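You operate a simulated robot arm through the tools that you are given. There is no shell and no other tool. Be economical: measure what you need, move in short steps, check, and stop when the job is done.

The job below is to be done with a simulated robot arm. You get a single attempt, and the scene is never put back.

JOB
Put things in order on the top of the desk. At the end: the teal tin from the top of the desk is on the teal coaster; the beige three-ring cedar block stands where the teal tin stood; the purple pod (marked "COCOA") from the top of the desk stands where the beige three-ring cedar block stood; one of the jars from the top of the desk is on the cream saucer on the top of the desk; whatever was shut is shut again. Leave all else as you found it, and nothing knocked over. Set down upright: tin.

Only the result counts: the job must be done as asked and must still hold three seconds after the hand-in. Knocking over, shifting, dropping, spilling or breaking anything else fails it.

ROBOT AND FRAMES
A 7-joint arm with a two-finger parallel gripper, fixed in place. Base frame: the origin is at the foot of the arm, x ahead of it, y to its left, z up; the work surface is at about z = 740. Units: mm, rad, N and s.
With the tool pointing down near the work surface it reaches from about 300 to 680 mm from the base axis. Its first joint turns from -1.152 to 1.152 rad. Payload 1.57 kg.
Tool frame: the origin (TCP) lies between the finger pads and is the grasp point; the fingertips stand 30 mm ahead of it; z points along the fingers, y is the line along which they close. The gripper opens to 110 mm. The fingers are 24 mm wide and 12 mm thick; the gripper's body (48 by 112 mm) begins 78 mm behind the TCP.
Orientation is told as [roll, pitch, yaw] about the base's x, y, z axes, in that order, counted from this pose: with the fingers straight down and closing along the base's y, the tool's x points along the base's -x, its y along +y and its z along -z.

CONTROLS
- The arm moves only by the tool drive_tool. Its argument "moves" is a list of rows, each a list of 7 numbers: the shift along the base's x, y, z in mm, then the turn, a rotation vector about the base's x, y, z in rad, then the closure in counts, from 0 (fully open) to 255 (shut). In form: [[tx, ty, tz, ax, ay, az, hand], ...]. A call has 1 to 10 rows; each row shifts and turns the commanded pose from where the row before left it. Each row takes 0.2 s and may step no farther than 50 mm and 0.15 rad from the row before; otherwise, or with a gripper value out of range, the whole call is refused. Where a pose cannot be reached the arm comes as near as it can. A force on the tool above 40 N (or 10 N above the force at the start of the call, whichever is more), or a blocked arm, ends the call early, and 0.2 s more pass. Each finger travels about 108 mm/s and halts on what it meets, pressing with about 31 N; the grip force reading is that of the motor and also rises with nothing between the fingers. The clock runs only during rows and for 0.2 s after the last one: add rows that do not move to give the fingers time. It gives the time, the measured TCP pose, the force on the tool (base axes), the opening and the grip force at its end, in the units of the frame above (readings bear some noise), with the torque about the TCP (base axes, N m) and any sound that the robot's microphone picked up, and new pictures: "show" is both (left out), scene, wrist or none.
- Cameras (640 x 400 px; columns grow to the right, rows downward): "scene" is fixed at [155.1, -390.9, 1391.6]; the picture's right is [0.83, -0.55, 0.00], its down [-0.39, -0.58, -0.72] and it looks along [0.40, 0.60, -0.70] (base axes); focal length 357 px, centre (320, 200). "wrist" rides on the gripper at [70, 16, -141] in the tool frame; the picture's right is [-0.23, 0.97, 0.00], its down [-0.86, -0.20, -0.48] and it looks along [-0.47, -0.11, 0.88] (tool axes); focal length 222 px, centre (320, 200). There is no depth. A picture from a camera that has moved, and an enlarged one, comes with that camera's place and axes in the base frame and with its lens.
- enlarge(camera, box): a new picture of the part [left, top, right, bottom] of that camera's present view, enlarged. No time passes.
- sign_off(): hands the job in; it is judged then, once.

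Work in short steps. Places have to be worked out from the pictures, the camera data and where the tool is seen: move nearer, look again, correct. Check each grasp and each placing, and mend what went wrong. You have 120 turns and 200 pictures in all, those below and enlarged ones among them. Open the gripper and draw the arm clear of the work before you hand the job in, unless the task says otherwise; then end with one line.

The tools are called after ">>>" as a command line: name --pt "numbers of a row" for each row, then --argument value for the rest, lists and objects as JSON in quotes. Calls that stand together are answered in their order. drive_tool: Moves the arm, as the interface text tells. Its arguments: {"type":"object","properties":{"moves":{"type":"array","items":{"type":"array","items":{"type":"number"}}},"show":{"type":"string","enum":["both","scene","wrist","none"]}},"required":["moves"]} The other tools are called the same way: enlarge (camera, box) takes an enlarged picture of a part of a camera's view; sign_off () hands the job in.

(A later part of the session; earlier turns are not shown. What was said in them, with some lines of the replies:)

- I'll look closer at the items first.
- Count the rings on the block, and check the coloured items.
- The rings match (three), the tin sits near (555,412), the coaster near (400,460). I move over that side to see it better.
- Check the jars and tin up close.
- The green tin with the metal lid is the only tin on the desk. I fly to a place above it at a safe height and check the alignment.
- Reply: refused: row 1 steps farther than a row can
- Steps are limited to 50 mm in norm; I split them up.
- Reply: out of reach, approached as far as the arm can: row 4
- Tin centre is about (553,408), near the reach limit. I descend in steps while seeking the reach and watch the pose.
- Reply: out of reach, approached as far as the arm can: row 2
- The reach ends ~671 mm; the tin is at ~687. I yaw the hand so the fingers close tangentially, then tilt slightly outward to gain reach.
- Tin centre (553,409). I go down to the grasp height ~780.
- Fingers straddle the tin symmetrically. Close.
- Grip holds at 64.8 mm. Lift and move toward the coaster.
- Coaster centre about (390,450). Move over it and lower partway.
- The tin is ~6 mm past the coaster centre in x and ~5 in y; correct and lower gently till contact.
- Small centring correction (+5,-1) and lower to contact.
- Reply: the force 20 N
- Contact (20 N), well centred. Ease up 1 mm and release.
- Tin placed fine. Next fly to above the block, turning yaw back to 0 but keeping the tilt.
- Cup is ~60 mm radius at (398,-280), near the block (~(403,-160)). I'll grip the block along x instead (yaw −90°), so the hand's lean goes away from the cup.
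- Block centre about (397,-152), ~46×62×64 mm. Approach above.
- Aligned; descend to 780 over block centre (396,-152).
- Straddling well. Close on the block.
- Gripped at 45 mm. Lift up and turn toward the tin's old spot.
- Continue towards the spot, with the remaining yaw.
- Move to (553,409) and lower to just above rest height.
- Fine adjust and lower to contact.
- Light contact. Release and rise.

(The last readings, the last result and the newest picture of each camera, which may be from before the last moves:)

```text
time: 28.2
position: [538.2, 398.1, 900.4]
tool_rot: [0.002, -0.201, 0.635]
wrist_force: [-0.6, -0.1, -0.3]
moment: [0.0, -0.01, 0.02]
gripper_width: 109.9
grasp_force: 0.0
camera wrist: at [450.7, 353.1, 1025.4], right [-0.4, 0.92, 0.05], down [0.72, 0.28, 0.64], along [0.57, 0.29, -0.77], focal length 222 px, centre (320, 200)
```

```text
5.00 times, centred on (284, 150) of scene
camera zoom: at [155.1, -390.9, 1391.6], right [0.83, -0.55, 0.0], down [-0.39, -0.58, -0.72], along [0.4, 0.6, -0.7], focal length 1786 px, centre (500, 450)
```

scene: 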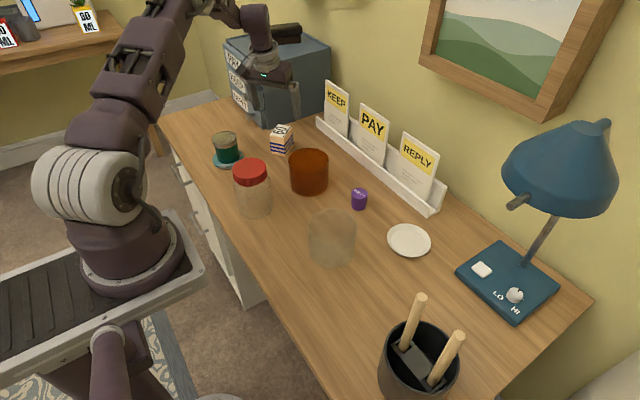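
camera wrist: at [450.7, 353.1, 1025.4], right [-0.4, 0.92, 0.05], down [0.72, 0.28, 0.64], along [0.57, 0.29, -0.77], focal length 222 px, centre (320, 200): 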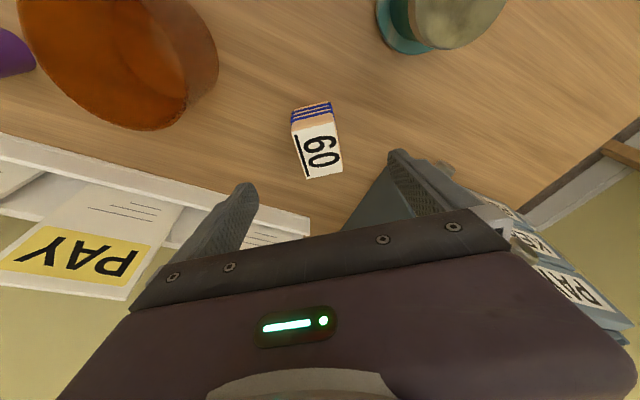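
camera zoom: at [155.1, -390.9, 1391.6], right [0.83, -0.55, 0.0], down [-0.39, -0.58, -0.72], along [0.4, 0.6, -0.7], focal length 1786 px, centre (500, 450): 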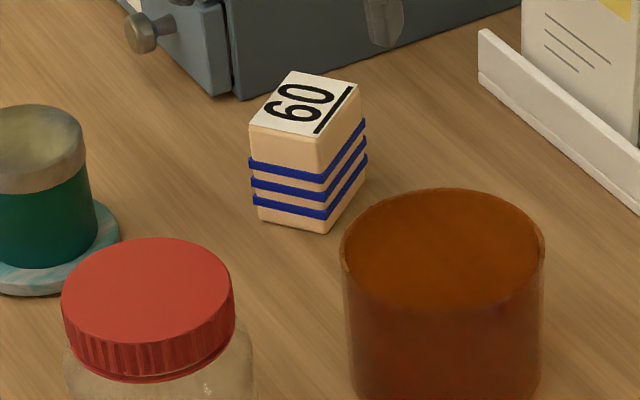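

Block stands well on the tin's old spot. Next: remove tilt and yaw, fly to the pod near (588,90).

>>> drive_tool --pt "-10 -30 10 -0.06 0.08 0 0" --pt "0 -40 0 -0.06 0.08 0 0" --pt "0 -45 0 0 0 -0.15 0" --pt "0 -45 0 0 0 -0.15 0" --pt "0 -45 0 0 0 -0.15 0" --pt "10 -45 0 0 0 -0.15 0" --pt "20 -40 0 0 0 -0.035 0" --pt "25 -18 -10 0 0 0 0" --pt "0 0 0 0 0 0 0"

```text
time: 30.2
position: [584.2, 91.5, 897.0]
tool_rot: [-0.001, -0.001, 0.0]
wrist_force: [-0.1, -0.3, -0.1]
moment: [0.0, -0.01, -0.02]
gripper_width: 109.6
grasp_force: 0.1
camera wrist: at [514.0, 107.8, 1038.9], right [0.23, 0.97, 0.0], down [0.86, -0.2, 0.48], along [0.47, -0.11, -0.88], focal length 222 px, centre (320, 200)
```

scene: 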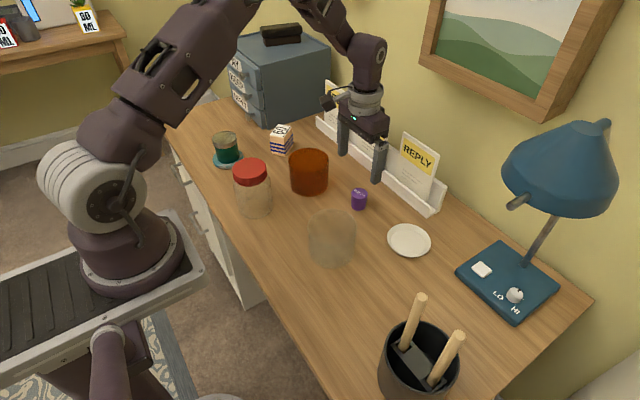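
wrist: 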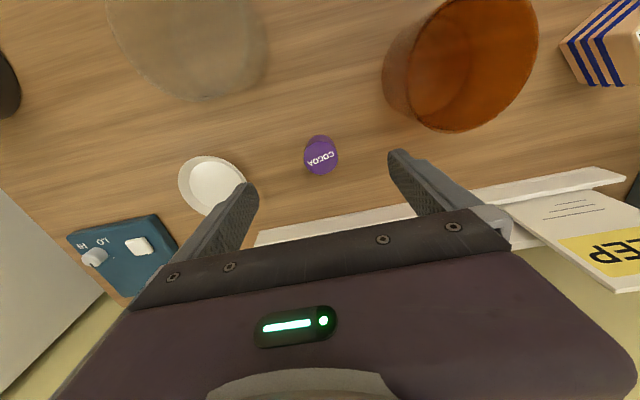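

Pod near (590,90). Descend partway and check.

>>> drive_tool --pt "6 -1 -40 0 0 0 0" --pt "0 0 -35 0 0 0 0" --pt "0 0 0 0 0 0 0" --show "wrist"

```text
time: 31.0
position: [588.6, 89.3, 822.9]
tool_rot: [-0.001, 0.0, 0.002]
wrist_force: [0.4, 0.8, -0.2]
moment: [-0.01, 0.0, 0.02]
gripper_width: 109.9
grasp_force: 0.0
camera wrist: at [519.7, 105.6, 964.4], right [0.23, 0.97, 0.0], down [0.86, -0.2, 0.48], along [0.47, -0.11, -0.88], focal length 222 px, centre (320, 200)
```

wrist: 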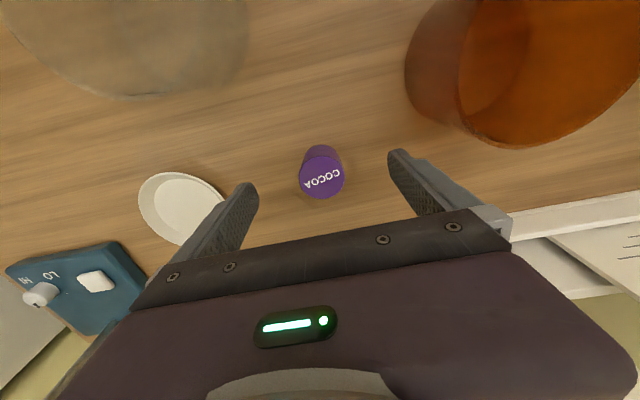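

Pod centre (596,90), ~40 mm wide and tall. Descend and close.

>>> drive_tool --pt "7 0.5 -25 0 0 0 0" --pt "0 0 -22 0 0 0 0" --pt "0 0 0 0 0 0 0" --pt "0 0 0 0 0 0 120" --pt "0 0 0 0 0 0 200" --pt "0 0 0 0 0 0 200" --pt "0 0 0 0 0 0 200"

```text
time: 32.6
position: [596.7, 91.6, 778.3]
tool_rot: [-0.002, 0.002, 0.001]
wrist_force: [-1.1, -0.4, -0.4]
moment: [0.05, -0.02, 0.02]
gripper_width: 38.6
grasp_force: 30.7
camera wrist: at [526.7, 106.0, 919.6], right [0.23, 0.97, 0.0], down [0.86, -0.2, 0.48], along [0.47, -0.11, -0.88], focal length 222 px, centre (320, 200)
```

scene: 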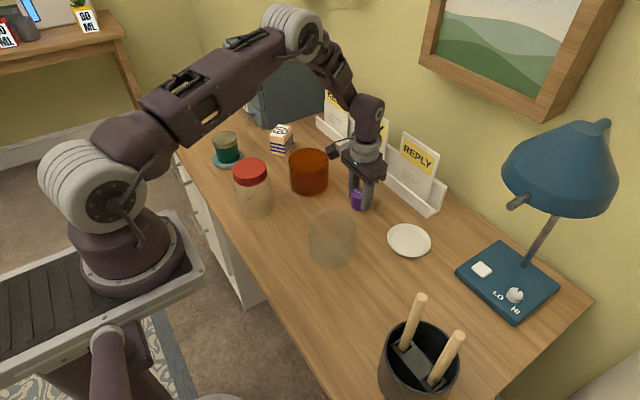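
wrist: 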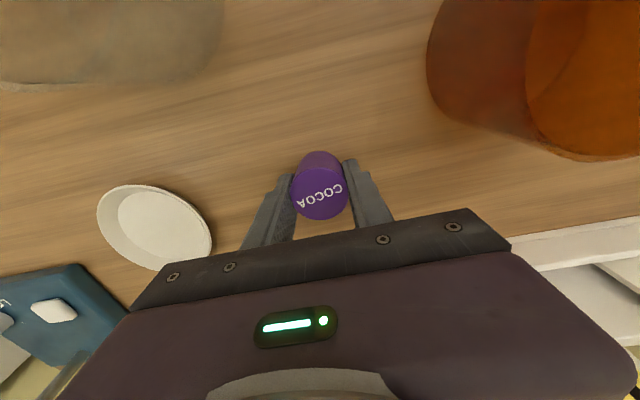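

Held. Lift high and carry to the block's old place, turning to yaw −90°.

>>> drive_tool --pt "0 0 40 0 0 0 200" --pt "0 0 50 0 0 0 200" --pt "0 0 50 0 0 0 200" --pt "-30 -20 15 0 0 -0.15 200" --pt "-32 -30 0 0 0 -0.15 200" --pt "-32 -30 0 0 0 -0.15 200" --pt "-32 -30 0 0 0 -0.15 200" --pt "-32 -30 0 0 0 -0.15 200" --pt "-32 -30 0 0 0 -0.15 200" --pt "-10 -30 0 0 0 -0.15 200" --show "none"

>>> drive_tool --pt "0 -20 0 0 0 -0.15 200" --pt "0 -20 0 0 0 -0.15 200" --pt "0 -2 0 0 0 -0.15 200" --pt "0 0 -35 0 0 -0.071 200" --pt "0 0 -40 0 0 0 200" --pt "0 0 0 0 0 0 200"

```text
time: 34.8
position: [396.6, -110.8, 935.1]
tool_rot: [0.0, 0.0, -1.05]
wrist_force: [-0.2, -1.0, -0.6]
moment: [0.0, 0.02, 0.0]
gripper_width: 38.5
grasp_force: 31.6
```

```text
time: 36.2
position: [396.9, -152.4, 857.4]
tool_rot: [0.003, 0.001, -1.571]
wrist_force: [-0.1, -0.5, 0.1]
moment: [0.01, -0.04, 0.0]
gripper_width: 38.4
grasp_force: 31.2
camera wrist: at [413.3, -83.4, 998.7], right [0.97, -0.23, 0.0], down [-0.2, -0.86, 0.48], along [-0.11, -0.47, -0.88], focal length 222 px, centre (320, 200)
```

scene: 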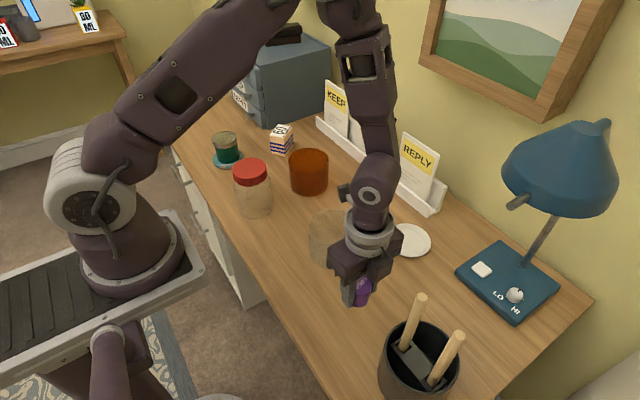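
wrist: 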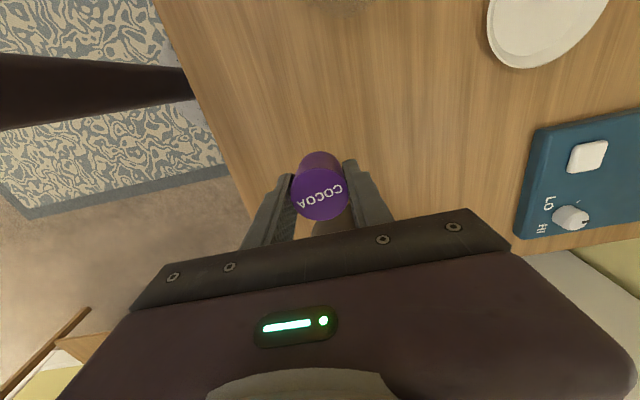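

Over the spot. Lower to contact (rest TCP ≈ 777).

>>> drive_tool --pt "0 0 -40 0 0 0 200" --pt "0 0 -34 0 0 0 200" --pt "0 0 -3 0 0 0 200" --pt "0 0 -3 0 0 0 200" --pt "0 0 0 0 0 0 200" --show "none"

```text
time: 37.4
position: [397.5, -152.0, 779.0]
tool_rot: [0.001, 0.001, -1.568]
wrist_force: [0.7, -1.0, -0.2]
moment: [-0.01, 0.01, 0.0]
gripper_width: 38.2
grasp_force: 30.7
```

>>> drive_tool --pt "0 0 -1.5 0 0 0 200" --pt "0 0 -1 0 0 0 200" --pt "0 0 0 0 0 0 200" --show "scene"

```text
time: 38.2
position: [396.7, -153.3, 776.4]
tool_rot: [0.002, -0.001, -1.568]
wrist_force: [-0.5, 0.0, 20.4]
moment: [0.03, 0.0, 0.0]
gripper_width: 38.5
grasp_force: 30.8
```

scene: 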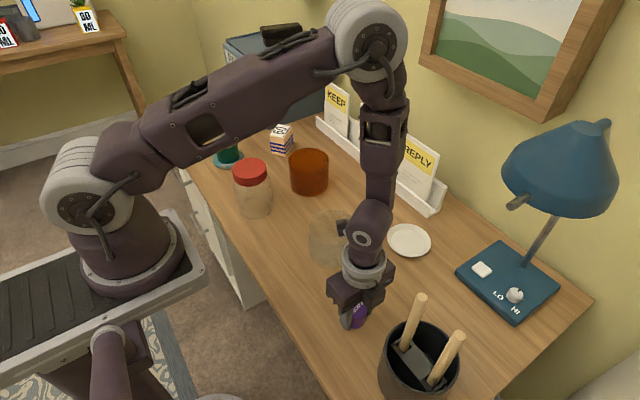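

Contact confirmed. Release and rise.

>>> drive_tool --pt "0 0 1 0 0 0 200" --pt "0 0 0 0 0 0 130" --pt "0 0 0 0 0 0 80" --pt "0 0 0 0 0 0 80" --pt "0 0 35 0 0 0 80" --pt "0 0 45 0 0 0 0" --pt "0 25 40 0 0 0 0" --pt "0 30 30 0 0 0.1 0"

>>> enlarge --camera "scene" --box '[320, 260, 448, 340]'

```text
time: 40.0
position: [398.1, -97.2, 929.2]
tool_rot: [0.001, 0.0, -1.471]
wrist_force: [-0.1, -0.1, 0.5]
moment: [0.0, 0.02, -0.02]
gripper_width: 109.8
grasp_force: 0.0
camera wrist: at [407.5, -26.8, 1070.8], right [0.99, -0.13, 0.0], down [-0.11, -0.87, 0.48], along [-0.06, -0.47, -0.88], focal length 222 px, centre (320, 200)
```

scene: 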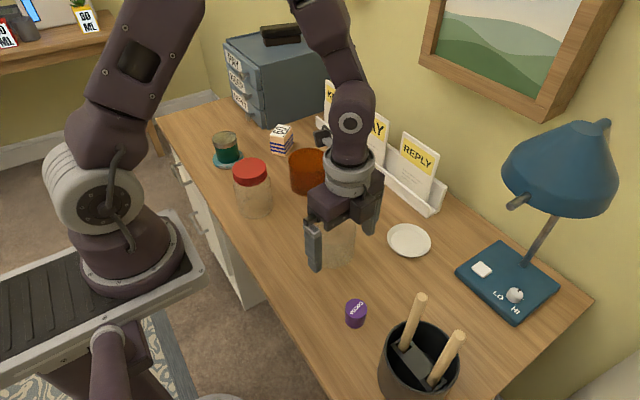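
wrist: 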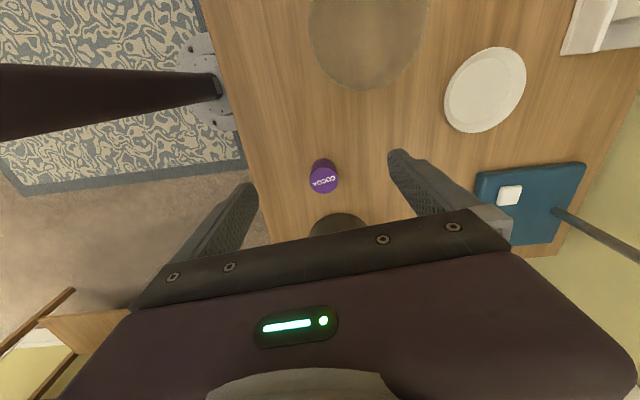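

```text
5.00 times, centred on (384, 300) of scene
camera zoom: at [155.1, -390.9, 1391.6], right [0.83, -0.55, 0.0], down [-0.39, -0.58, -0.72], along [0.4, 0.6, -0.7], focal length 1786 px, centre (0, -300)
```

zoom: 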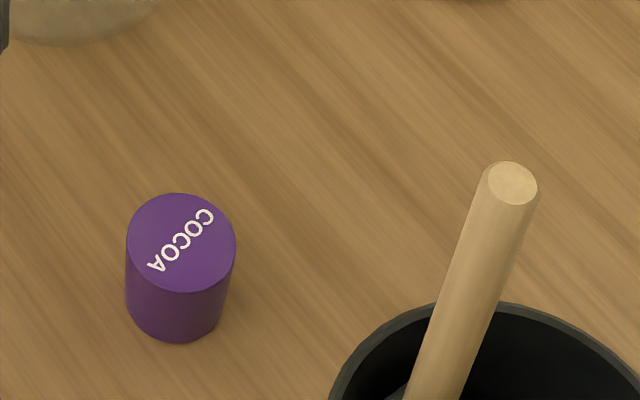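

Pod stands at the block's old spot. Now to the red-lidded jar near (375,225); view from above first.

>>> drive_tool --pt "0 30 15 0 0 0.15 0" --pt "0 40 0 0 0 0.15 0" --pt "0 40 0 0 0 0.15 0" --pt "0 40 0 0 0 0.15 0" --pt "0 40 0 0 0 0.15 0" --pt "-4 40 0 0 0 0.15 0" --pt "-4 40 0 0 0 0.15 0" --pt "-4 30 0 0 0 0.15 0" --pt "-4 22 0 0 0 0.15 0" --pt "0 0 0 0 0 0.12 0"

```text
time: 42.2
position: [379.8, 223.4, 942.0]
tool_rot: [0.0, -0.001, 0.005]
wrist_force: [0.3, 0.1, 0.6]
moment: [0.0, 0.0, -0.04]
gripper_width: 109.9
grasp_force: 0.1
camera wrist: at [310.2, 239.7, 1083.6], right [0.22, 0.97, 0.0], down [0.86, -0.2, 0.48], along [0.47, -0.11, -0.88], focal length 222 px, centre (320, 200)
```

scene: 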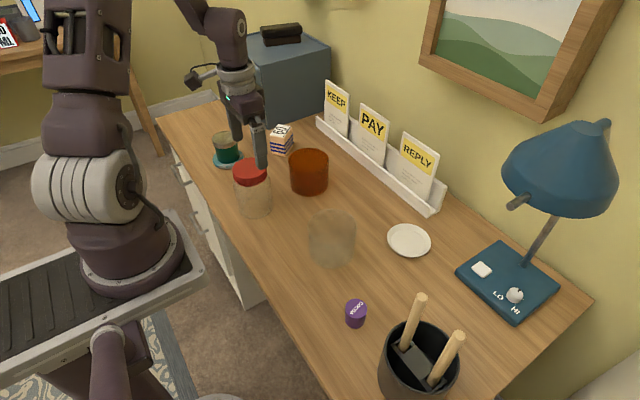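
wrist: 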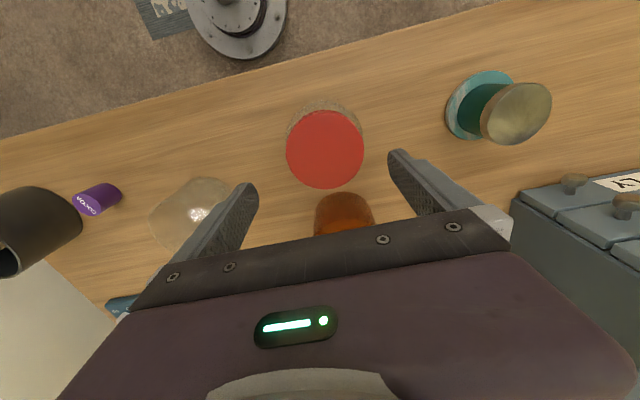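

Jar: axis ≈ (373,230), top ≈ 865. Align at z≈905 and check.

>>> drive_tool --pt "-7 7 -30 0 0 0 0" --pt "0 0 0 0 0 0 0" --show "wrist"

>>> enlarge --camera "scene" --box '[200, 130, 300, 230]'

```text
time: 42.8
position: [372.9, 229.5, 911.2]
tool_rot: [0.002, 0.0, 0.001]
wrist_force: [0.4, 0.2, -0.4]
moment: [-0.02, 0.0, 0.01]
gripper_width: 109.9
grasp_force: 0.2
camera wrist: at [302.9, 246.3, 1053.1], right [0.23, 0.97, 0.0], down [0.86, -0.2, 0.48], along [0.47, -0.11, -0.88], focal length 222 px, centre (320, 200)
```

wrist: 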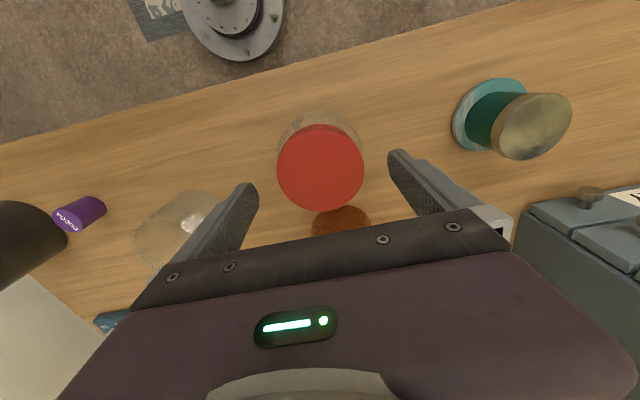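

```text
4.00 times, centred on (250, 180) of scene
camera zoom: at [155.1, -390.9, 1391.6], right [0.83, -0.55, 0.0], down [-0.39, -0.58, -0.72], along [0.4, 0.6, -0.7], focal length 1429 px, centre (600, 280)
```

zoom: 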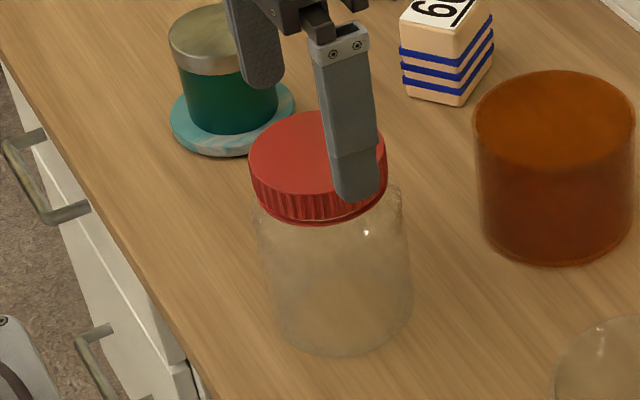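

Axis (372,230), top 865 confirmed. Descend to 803 (palm clears the lid by ~15 mm), watching forces.

>>> drive_tool --pt "-1 1 -30 0 0 0 0" --pt "0 0 -30 0 0 0 0" --pt "0 0 -30 0 0 0 0" --pt "0 0 -16 0 0 0 0" --pt "0 0 0 0 0 0 0"

>>> enlarge --camera "scene" --box '[200, 130, 300, 230]'

```text
time: 44.0
position: [370.7, 230.7, 807.3]
tool_rot: [-0.001, -0.002, 0.001]
wrist_force: [-0.8, -0.6, 0.2]
moment: [-0.01, 0.0, 0.0]
gripper_width: 110.1
grasp_force: 0.1
camera wrist: at [301.0, 246.7, 948.6], right [0.23, 0.97, 0.0], down [0.86, -0.2, 0.48], along [0.47, -0.11, -0.88], focal length 222 px, centre (320, 200)
```

scene: 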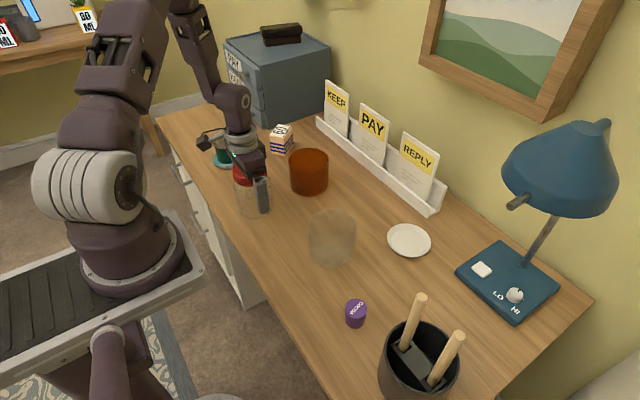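
wrist: 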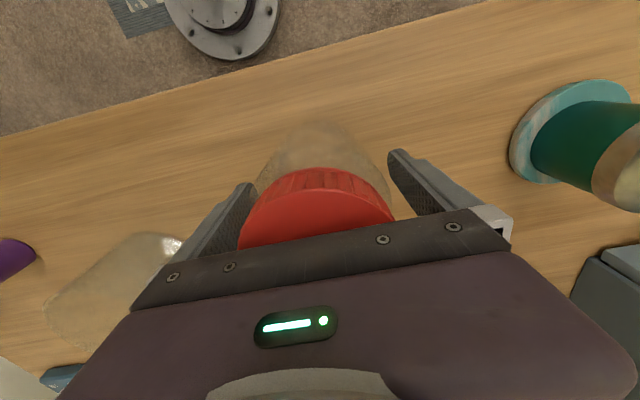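

```text
4.00 times, centred on (250, 180) of scene
camera zoom: at [155.1, -390.9, 1391.6], right [0.83, -0.55, 0.0], down [-0.39, -0.58, -0.72], along [0.4, 0.6, -0.7], focal length 1429 px, centre (600, 280)
```

zoom: 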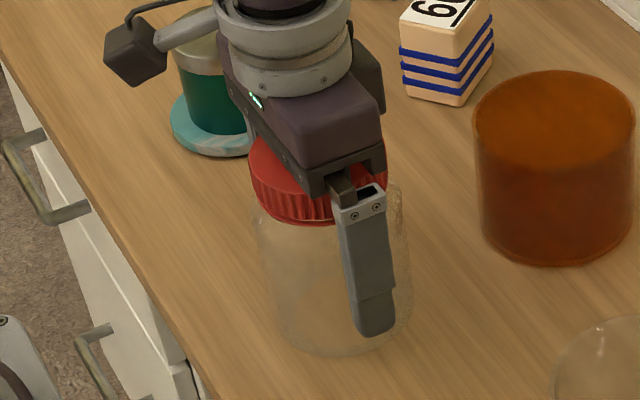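

Straddling; close on the jar body.

>>> drive_tool --pt "0 0 0 0 0 0 60" --pt "0 0 0 0 0 0 110" --pt "0 0 0 0 0 0 130" --pt "0 0 0 0 0 0 130" --show "wrist"

```text
time: 45.0
position: [371.0, 230.6, 807.1]
tool_rot: [0.001, 0.0, 0.0]
wrist_force: [0.3, -0.1, 0.0]
moment: [0.01, 0.01, 0.02]
gripper_width: 87.5
grasp_force: 30.9
camera wrist: at [301.0, 246.7, 948.8], right [0.23, 0.97, 0.0], down [0.86, -0.2, 0.48], along [0.47, -0.11, -0.88], focal length 222 px, centre (320, 200)
```

wrist: 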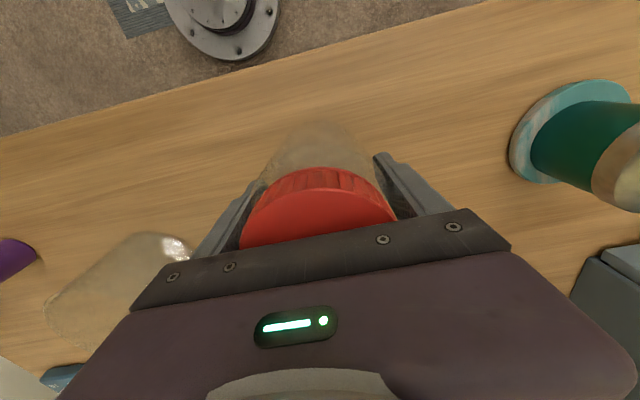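

Held (87.5 mm). Lift high and travel towards the saucer, stopping short to measure it.

>>> drive_tool --pt "0 0 25 0 0 0 130" --pt "0 0 40 0 0 0 130" --pt "0 0 45 0 0 0 130" --pt "0 0 45 0 0 0 130" --pt "30 -35 0 0 0 0 130" --pt "30 -35 0 0 0 0 130" --pt "30 -35 0 0 0 0 130" --pt "30 -35 0 0 0 0 130" --pt "0 0 0 0 0 0 130"

```text
time: 47.0
position: [492.4, 91.8, 962.0]
tool_rot: [-0.001, 0.0, -0.001]
wrist_force: [0.5, 0.0, -1.2]
moment: [0.0, 0.01, -0.01]
gripper_width: 87.5
grasp_force: 30.6
camera wrist: at [423.1, 107.4, 1103.5], right [0.23, 0.97, 0.0], down [0.86, -0.2, 0.48], along [0.47, -0.11, -0.88], focal length 222 px, centre (320, 200)
```

scene: 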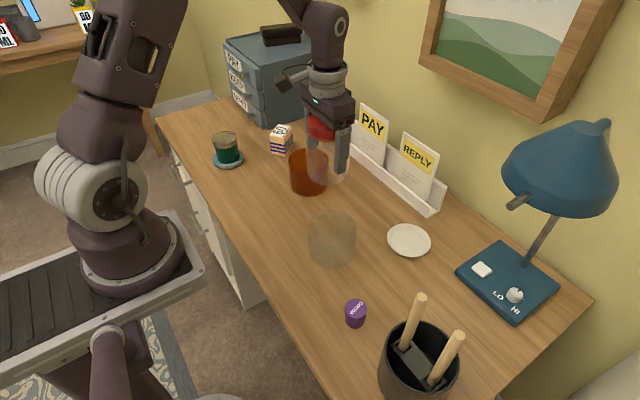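
wrist: 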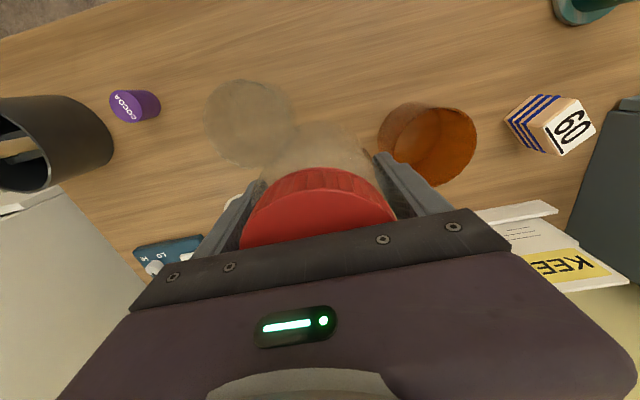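

I continue to above the saucer, estimated at (611,-71).

>>> drive_tool --pt "24 -33 0 0 0 0 130" --pt "24 -33 0 0 0 0 130" --pt "24 -33 0 0 0 0 130" --pt "24 -33 0 0 0 0 130" --pt "23 -31 0 0 0 0 130" --pt "0 0 -40 0 0 0 130" --pt "0 0 -40 0 0 0 130" --pt "0 0 0 0 0 0 130"

>>> enlarge --camera "scene" --box '[350, 150, 470, 270]'

```text
time: 48.8
position: [612.0, -71.8, 881.3]
tool_rot: [0.0, -0.001, 0.0]
wrist_force: [-0.5, 0.2, -2.9]
moment: [0.01, 0.05, 0.0]
gripper_width: 87.1
grasp_force: 31.1
camera wrist: at [542.0, -55.9, 1023.3], right [0.23, 0.97, 0.0], down [0.86, -0.2, 0.48], along [0.47, -0.11, -0.88], focal length 222 px, centre (320, 200)
```

scene: 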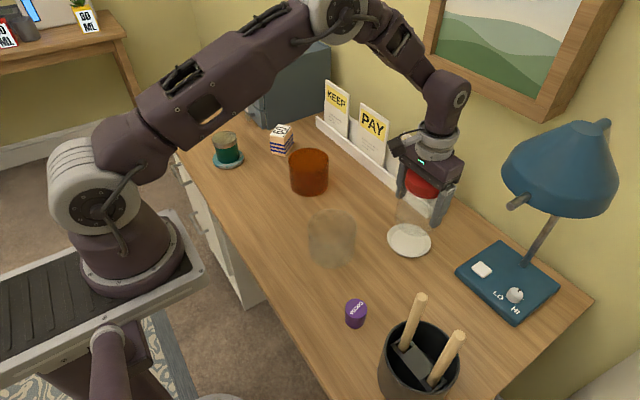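
wrist: 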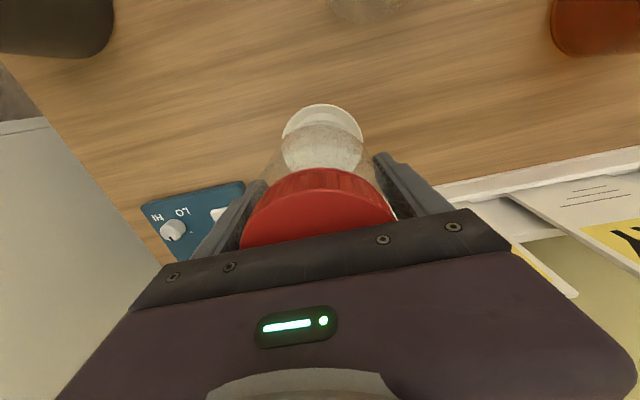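

```text
3.33 times, centred on (410, 210) of scene
camera zoom: at [155.2, -390.9, 1391.6], right [0.83, -0.55, 0.0], down [-0.39, -0.58, -0.72], along [0.4, 0.6, -0.7], focal length 1191 px, centre (20, 167)
```

zoom: 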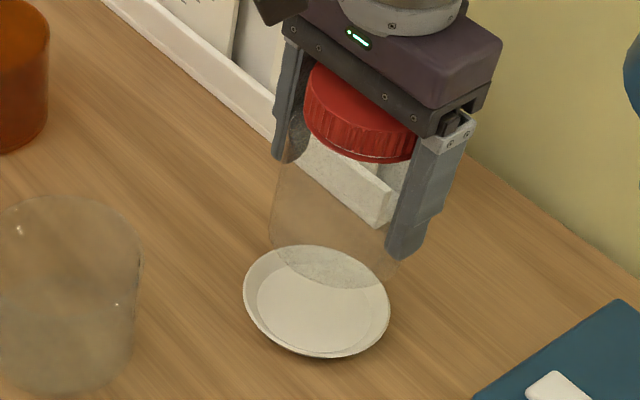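

Saucer centre ≈ (610.5,-69), diameter ≈ 100. Adjust and lower to ~825.

>>> drive_tool --pt "-1 2 -30 0 0 0 130" --pt "0 0 -25 0 0 0 130" --pt "0 0 0 0 0 0 130" --show "wrist"

>>> enlarge --camera "scene" --box '[370, 180, 450, 260]'

>>> enlarge --camera "wrist" --box '[220, 80, 420, 220]'

```text
time: 49.6
position: [609.6, -71.1, 828.5]
tool_rot: [-0.001, 0.002, -0.001]
wrist_force: [-0.3, -0.5, -2.4]
moment: [0.02, 0.02, -0.02]
gripper_width: 87.2
grasp_force: 30.7
camera wrist: at [540.3, -53.8, 969.2], right [0.23, 0.97, 0.0], down [0.86, -0.2, 0.48], along [0.47, -0.11, -0.88], focal length 222 px, centre (320, 200)
```

wrist: 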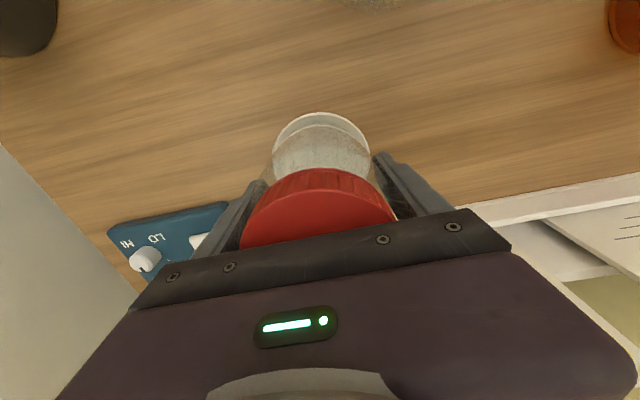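

```text
5.00 times, centred on (410, 220) of scene
camera zoom: at [155.2, -390.9, 1391.6], right [0.83, -0.55, 0.0], down [-0.39, -0.58, -0.72], along [0.4, 0.6, -0.7], focal length 1786 px, centre (-130, 100)
```

zoom: 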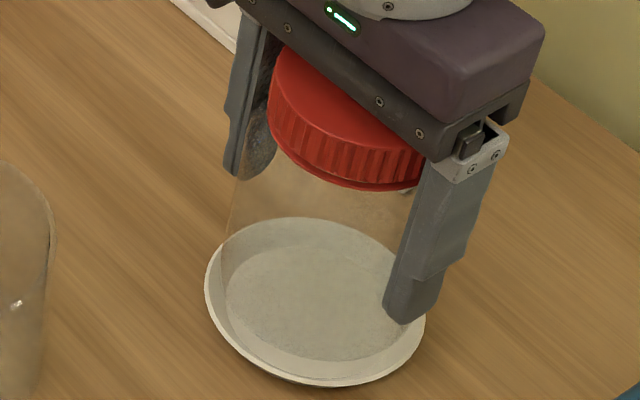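

```text
2.86 times, centred on (320, 150) of wrist
camera zoom: at [540.3, -53.8, 969.2], right [0.23, 0.97, 0.0], down [0.86, -0.2, 0.48], along [0.47, -0.11, -0.88], focal length 635 px, centre (320, 343)
```

zoom: 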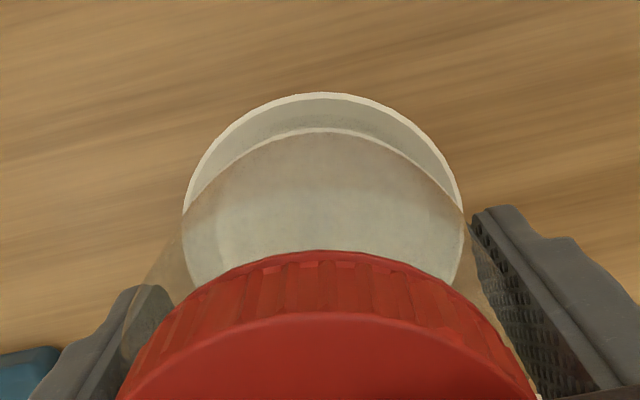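

Laterally centred; nudge +2 in x and lower to contact.

>>> drive_tool --pt "2 0 -7 0 0 0 130" --pt "0 0 -3 0 0 0 130" --pt "0 0 -2 0 0 0 130" --pt "0 0 0 0 0 0 130" --show "none"

>>> enlarge --camera "scene" --box '[370, 180, 450, 260]'

>>> enlarge --camera "wrist" --box '[220, 80, 420, 220]'

```text
time: 50.6
position: [612.7, -69.4, 816.8]
tool_rot: [-0.003, -0.004, -0.001]
wrist_force: [2.0, -10.0, 19.7]
moment: [-0.05, -0.25, -0.15]
gripper_width: 86.6
grasp_force: 31.1
```

```text
5.00 times, centred on (410, 220) of scene
camera zoom: at [154.8, -391.1, 1391.6], right [0.83, -0.55, 0.0], down [-0.39, -0.58, -0.72], along [0.4, 0.6, -0.7], focal length 1786 px, centre (-130, 100)
```

zoom: 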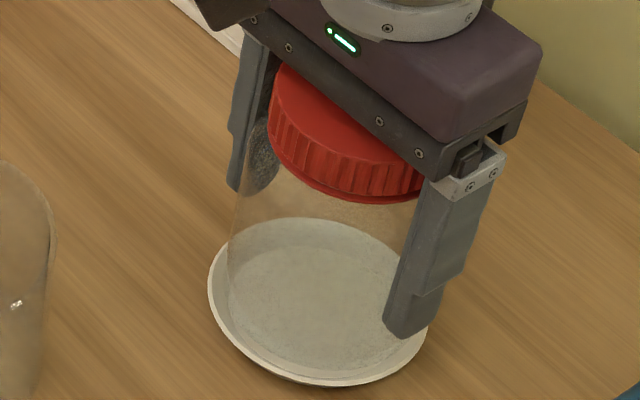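

```text
2.86 times, centred on (320, 150) of wrist
camera zoom: at [543.0, -54.0, 956.9], right [0.23, 0.97, 0.0], down [0.85, -0.2, 0.48], along [0.47, -0.11, -0.88], focal length 635 px, centre (320, 343)
```

zoom: 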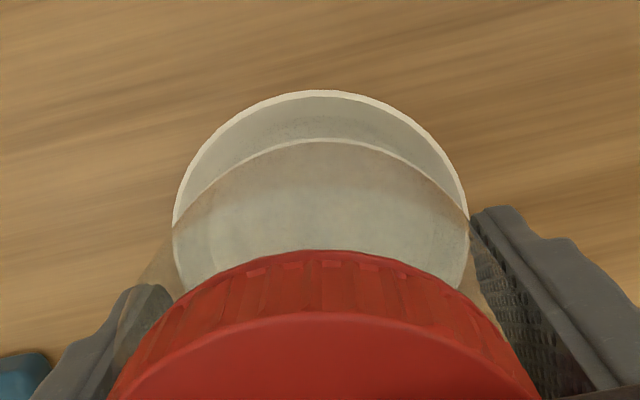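

Contact with −10 N in y: the base touches the rim on the +y side. Lift slightly, shift −2 in y, and lower again.

>>> drive_tool --pt "0 0 4 0 0 0 130" --pt "0 -2 0 0 0 0 130" --pt "0 0 -2 0 0 0 130" --pt "0 0 -1.5 0 0 0 130" --pt "0 0 0 0 0 0 130" --show "none"

```text
time: 51.8
position: [612.7, -70.6, 816.1]
tool_rot: [0.002, -0.002, 0.001]
wrist_force: [-4.6, 7.1, 17.6]
moment: [-0.18, 0.21, -0.14]
gripper_width: 86.4
grasp_force: 31.4
```

Now the lateral force reversed; the centre is between. Lift, shift (−0.7,+0.8), lower.

>>> drive_tool --pt "0 0 4 0 0 0 130" --pt "-0.7 0.8 0 0 0 0 130" --pt "0 0 -2 0 0 0 130" --pt "0 0 -1.5 0 0 0 130" --pt "0 0 0 0 0 0 130" --show "none"

>>> enlarge --camera "scene" --box '[370, 180, 450, 260]'

```text
time: 53.0
position: [611.0, -69.3, 815.1]
tool_rot: [-0.001, -0.001, 0.001]
wrist_force: [-0.3, -0.3, 4.6]
moment: [-0.07, 0.22, -0.02]
gripper_width: 86.1
grasp_force: 30.3
```

```text
5.00 times, centred on (410, 220) of scene
camera zoom: at [155.0, -390.9, 1391.6], right [0.83, -0.55, 0.0], down [-0.39, -0.58, -0.72], along [0.4, 0.6, -0.7], focal length 1786 px, centre (-130, 100)
```

zoom: 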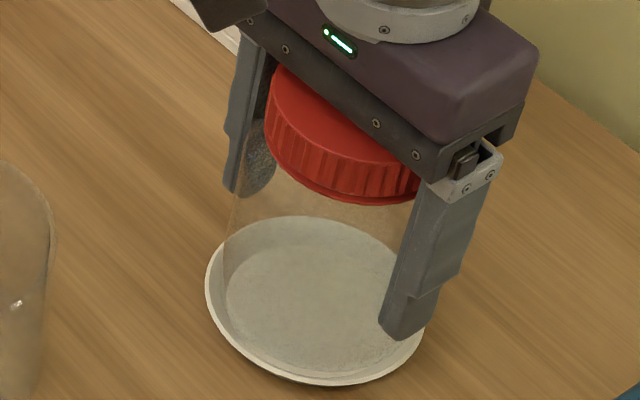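

Lateral forces are gone. Lower 1 mm more and check.

>>> drive_tool --pt "0 0 -1 0 0 0 130" --pt "0 0 0 0 0 0 130" --show "none"

```text
time: 53.6
position: [611.9, -71.8, 815.6]
tool_rot: [0.002, -0.001, 0.001]
wrist_force: [0.9, 0.5, 17.2]
moment: [-0.15, 0.44, -0.05]
gripper_width: 86.6
grasp_force: 31.2
```

Firm contact. Ease off and release gently, without lifting yet, then look.

>>> drive_tool --pt "0 0 0.7 0 0 0 60" --pt "0 0 0 0 0 0 40" --pt "0 0 0 0 0 0 0" --pt "0 0 0 0 0 0 0" --show "wrist"

>>> enlarge --camera "scene" --box '[370, 180, 450, 260]'

```text
time: 54.6
position: [611.9, -70.2, 816.0]
tool_rot: [0.0, 0.001, 0.002]
wrist_force: [-0.4, -0.1, 0.9]
moment: [0.0, 0.01, -0.02]
gripper_width: 109.8
grasp_force: 0.1
camera wrist: at [541.9, -53.5, 956.7], right [0.23, 0.97, 0.0], down [0.86, -0.2, 0.48], along [0.47, -0.11, -0.88], focal length 222 px, centre (320, 200)
```

wrist: 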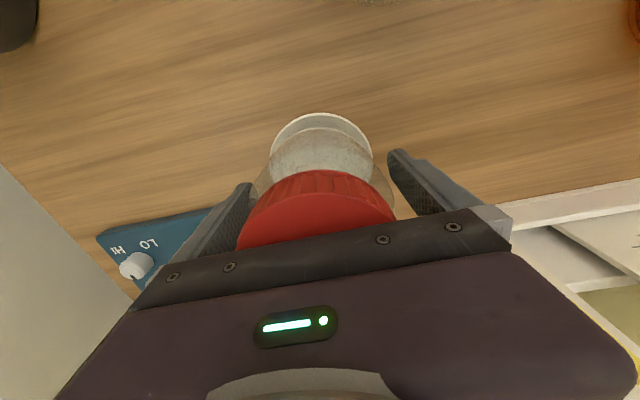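

```text
5.00 times, centred on (410, 220) of scene
camera zoom: at [155.1, -390.9, 1391.6], right [0.83, -0.55, 0.0], down [-0.39, -0.58, -0.72], along [0.4, 0.6, -0.7], focal length 1786 px, centre (-130, 100)
```

zoom: 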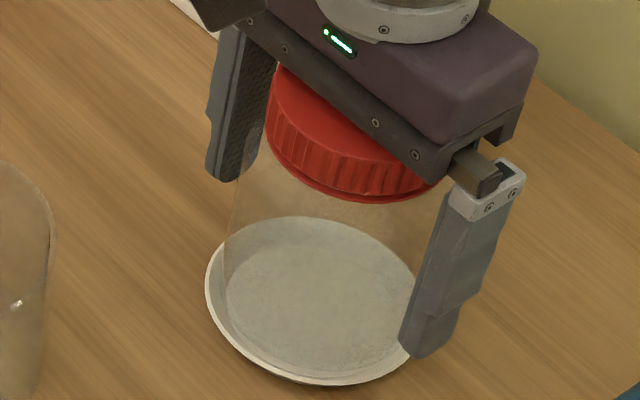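

Jar stands still and upright on the saucer. Rise straight up and withdraw.

>>> drive_tool --pt "0 0 35 0 0 0 0" --pt "0 0 40 0 0 0 0" --pt "0 0 45 0 0 0 0" --pt "0 0 40 0 0 0 0" --pt "-40 25 10 0 0 0 0" --pt "-40 25 10 0 0 0 0" --pt "-40 25 10 0 0 0 0" --pt "-35 25 0 0 0 0 0" --pt "0 0 0 0 0 0 0"

>>> enlarge --camera "scene" --box '[360, 150, 460, 260]'

```text
time: 56.6
position: [457.9, 30.3, 1006.9]
tool_rot: [0.001, 0.001, -0.002]
wrist_force: [-1.0, -0.2, -0.1]
moment: [-0.01, -0.02, 0.02]
gripper_width: 109.8
grasp_force: 0.1
camera wrist: at [388.0, 46.2, 1148.1], right [0.23, 0.97, 0.0], down [0.86, -0.2, 0.48], along [0.47, -0.11, -0.88], focal length 222 px, centre (320, 200)
```

scene: 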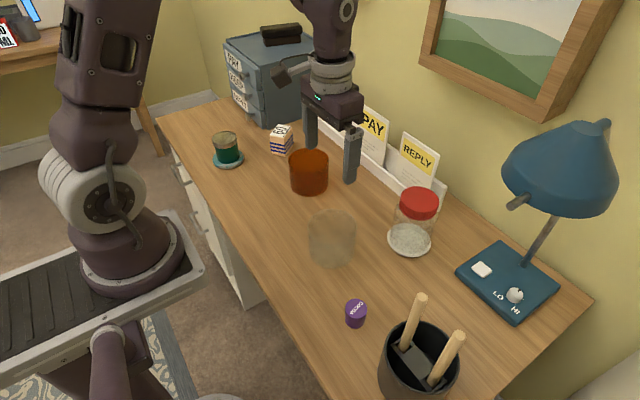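
wrist: 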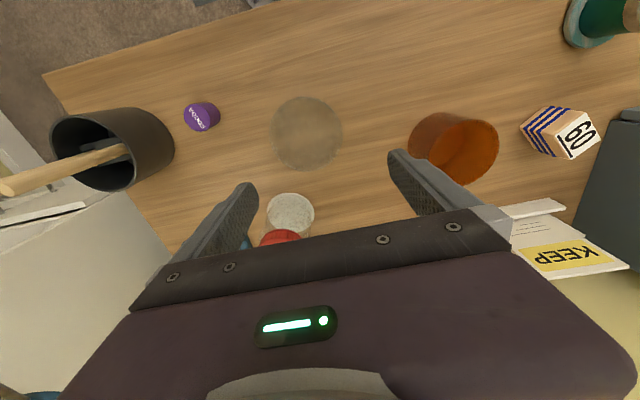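

```text
3.64 times, centred on (410, 205) of scene
camera zoom: at [155.1, -390.9, 1391.6], right [0.83, -0.55, 0.0], down [-0.39, -0.58, -0.72], along [0.4, 0.6, -0.7], focal length 1299 px, centre (-7, 182)
```

zoom: 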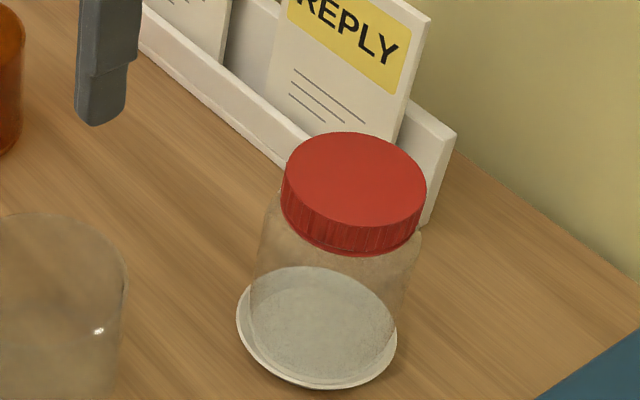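

All four items are placed and upright, nothing else moved, and the arm is clear with the gripper open. I hand in.

>>> sign_off

```text
The job is handed in.
```

I handed the job in with the tin on the teal coaster, the block where the tin stood, the pod where the block stood and the red-lidded jar on the cream saucer. All four are upright in the last pictures. I took the dark green tin as the teal one because it was the only tin on the desk. By the pictures, the block may be up to about 6 mm off the tin's exact old spot.
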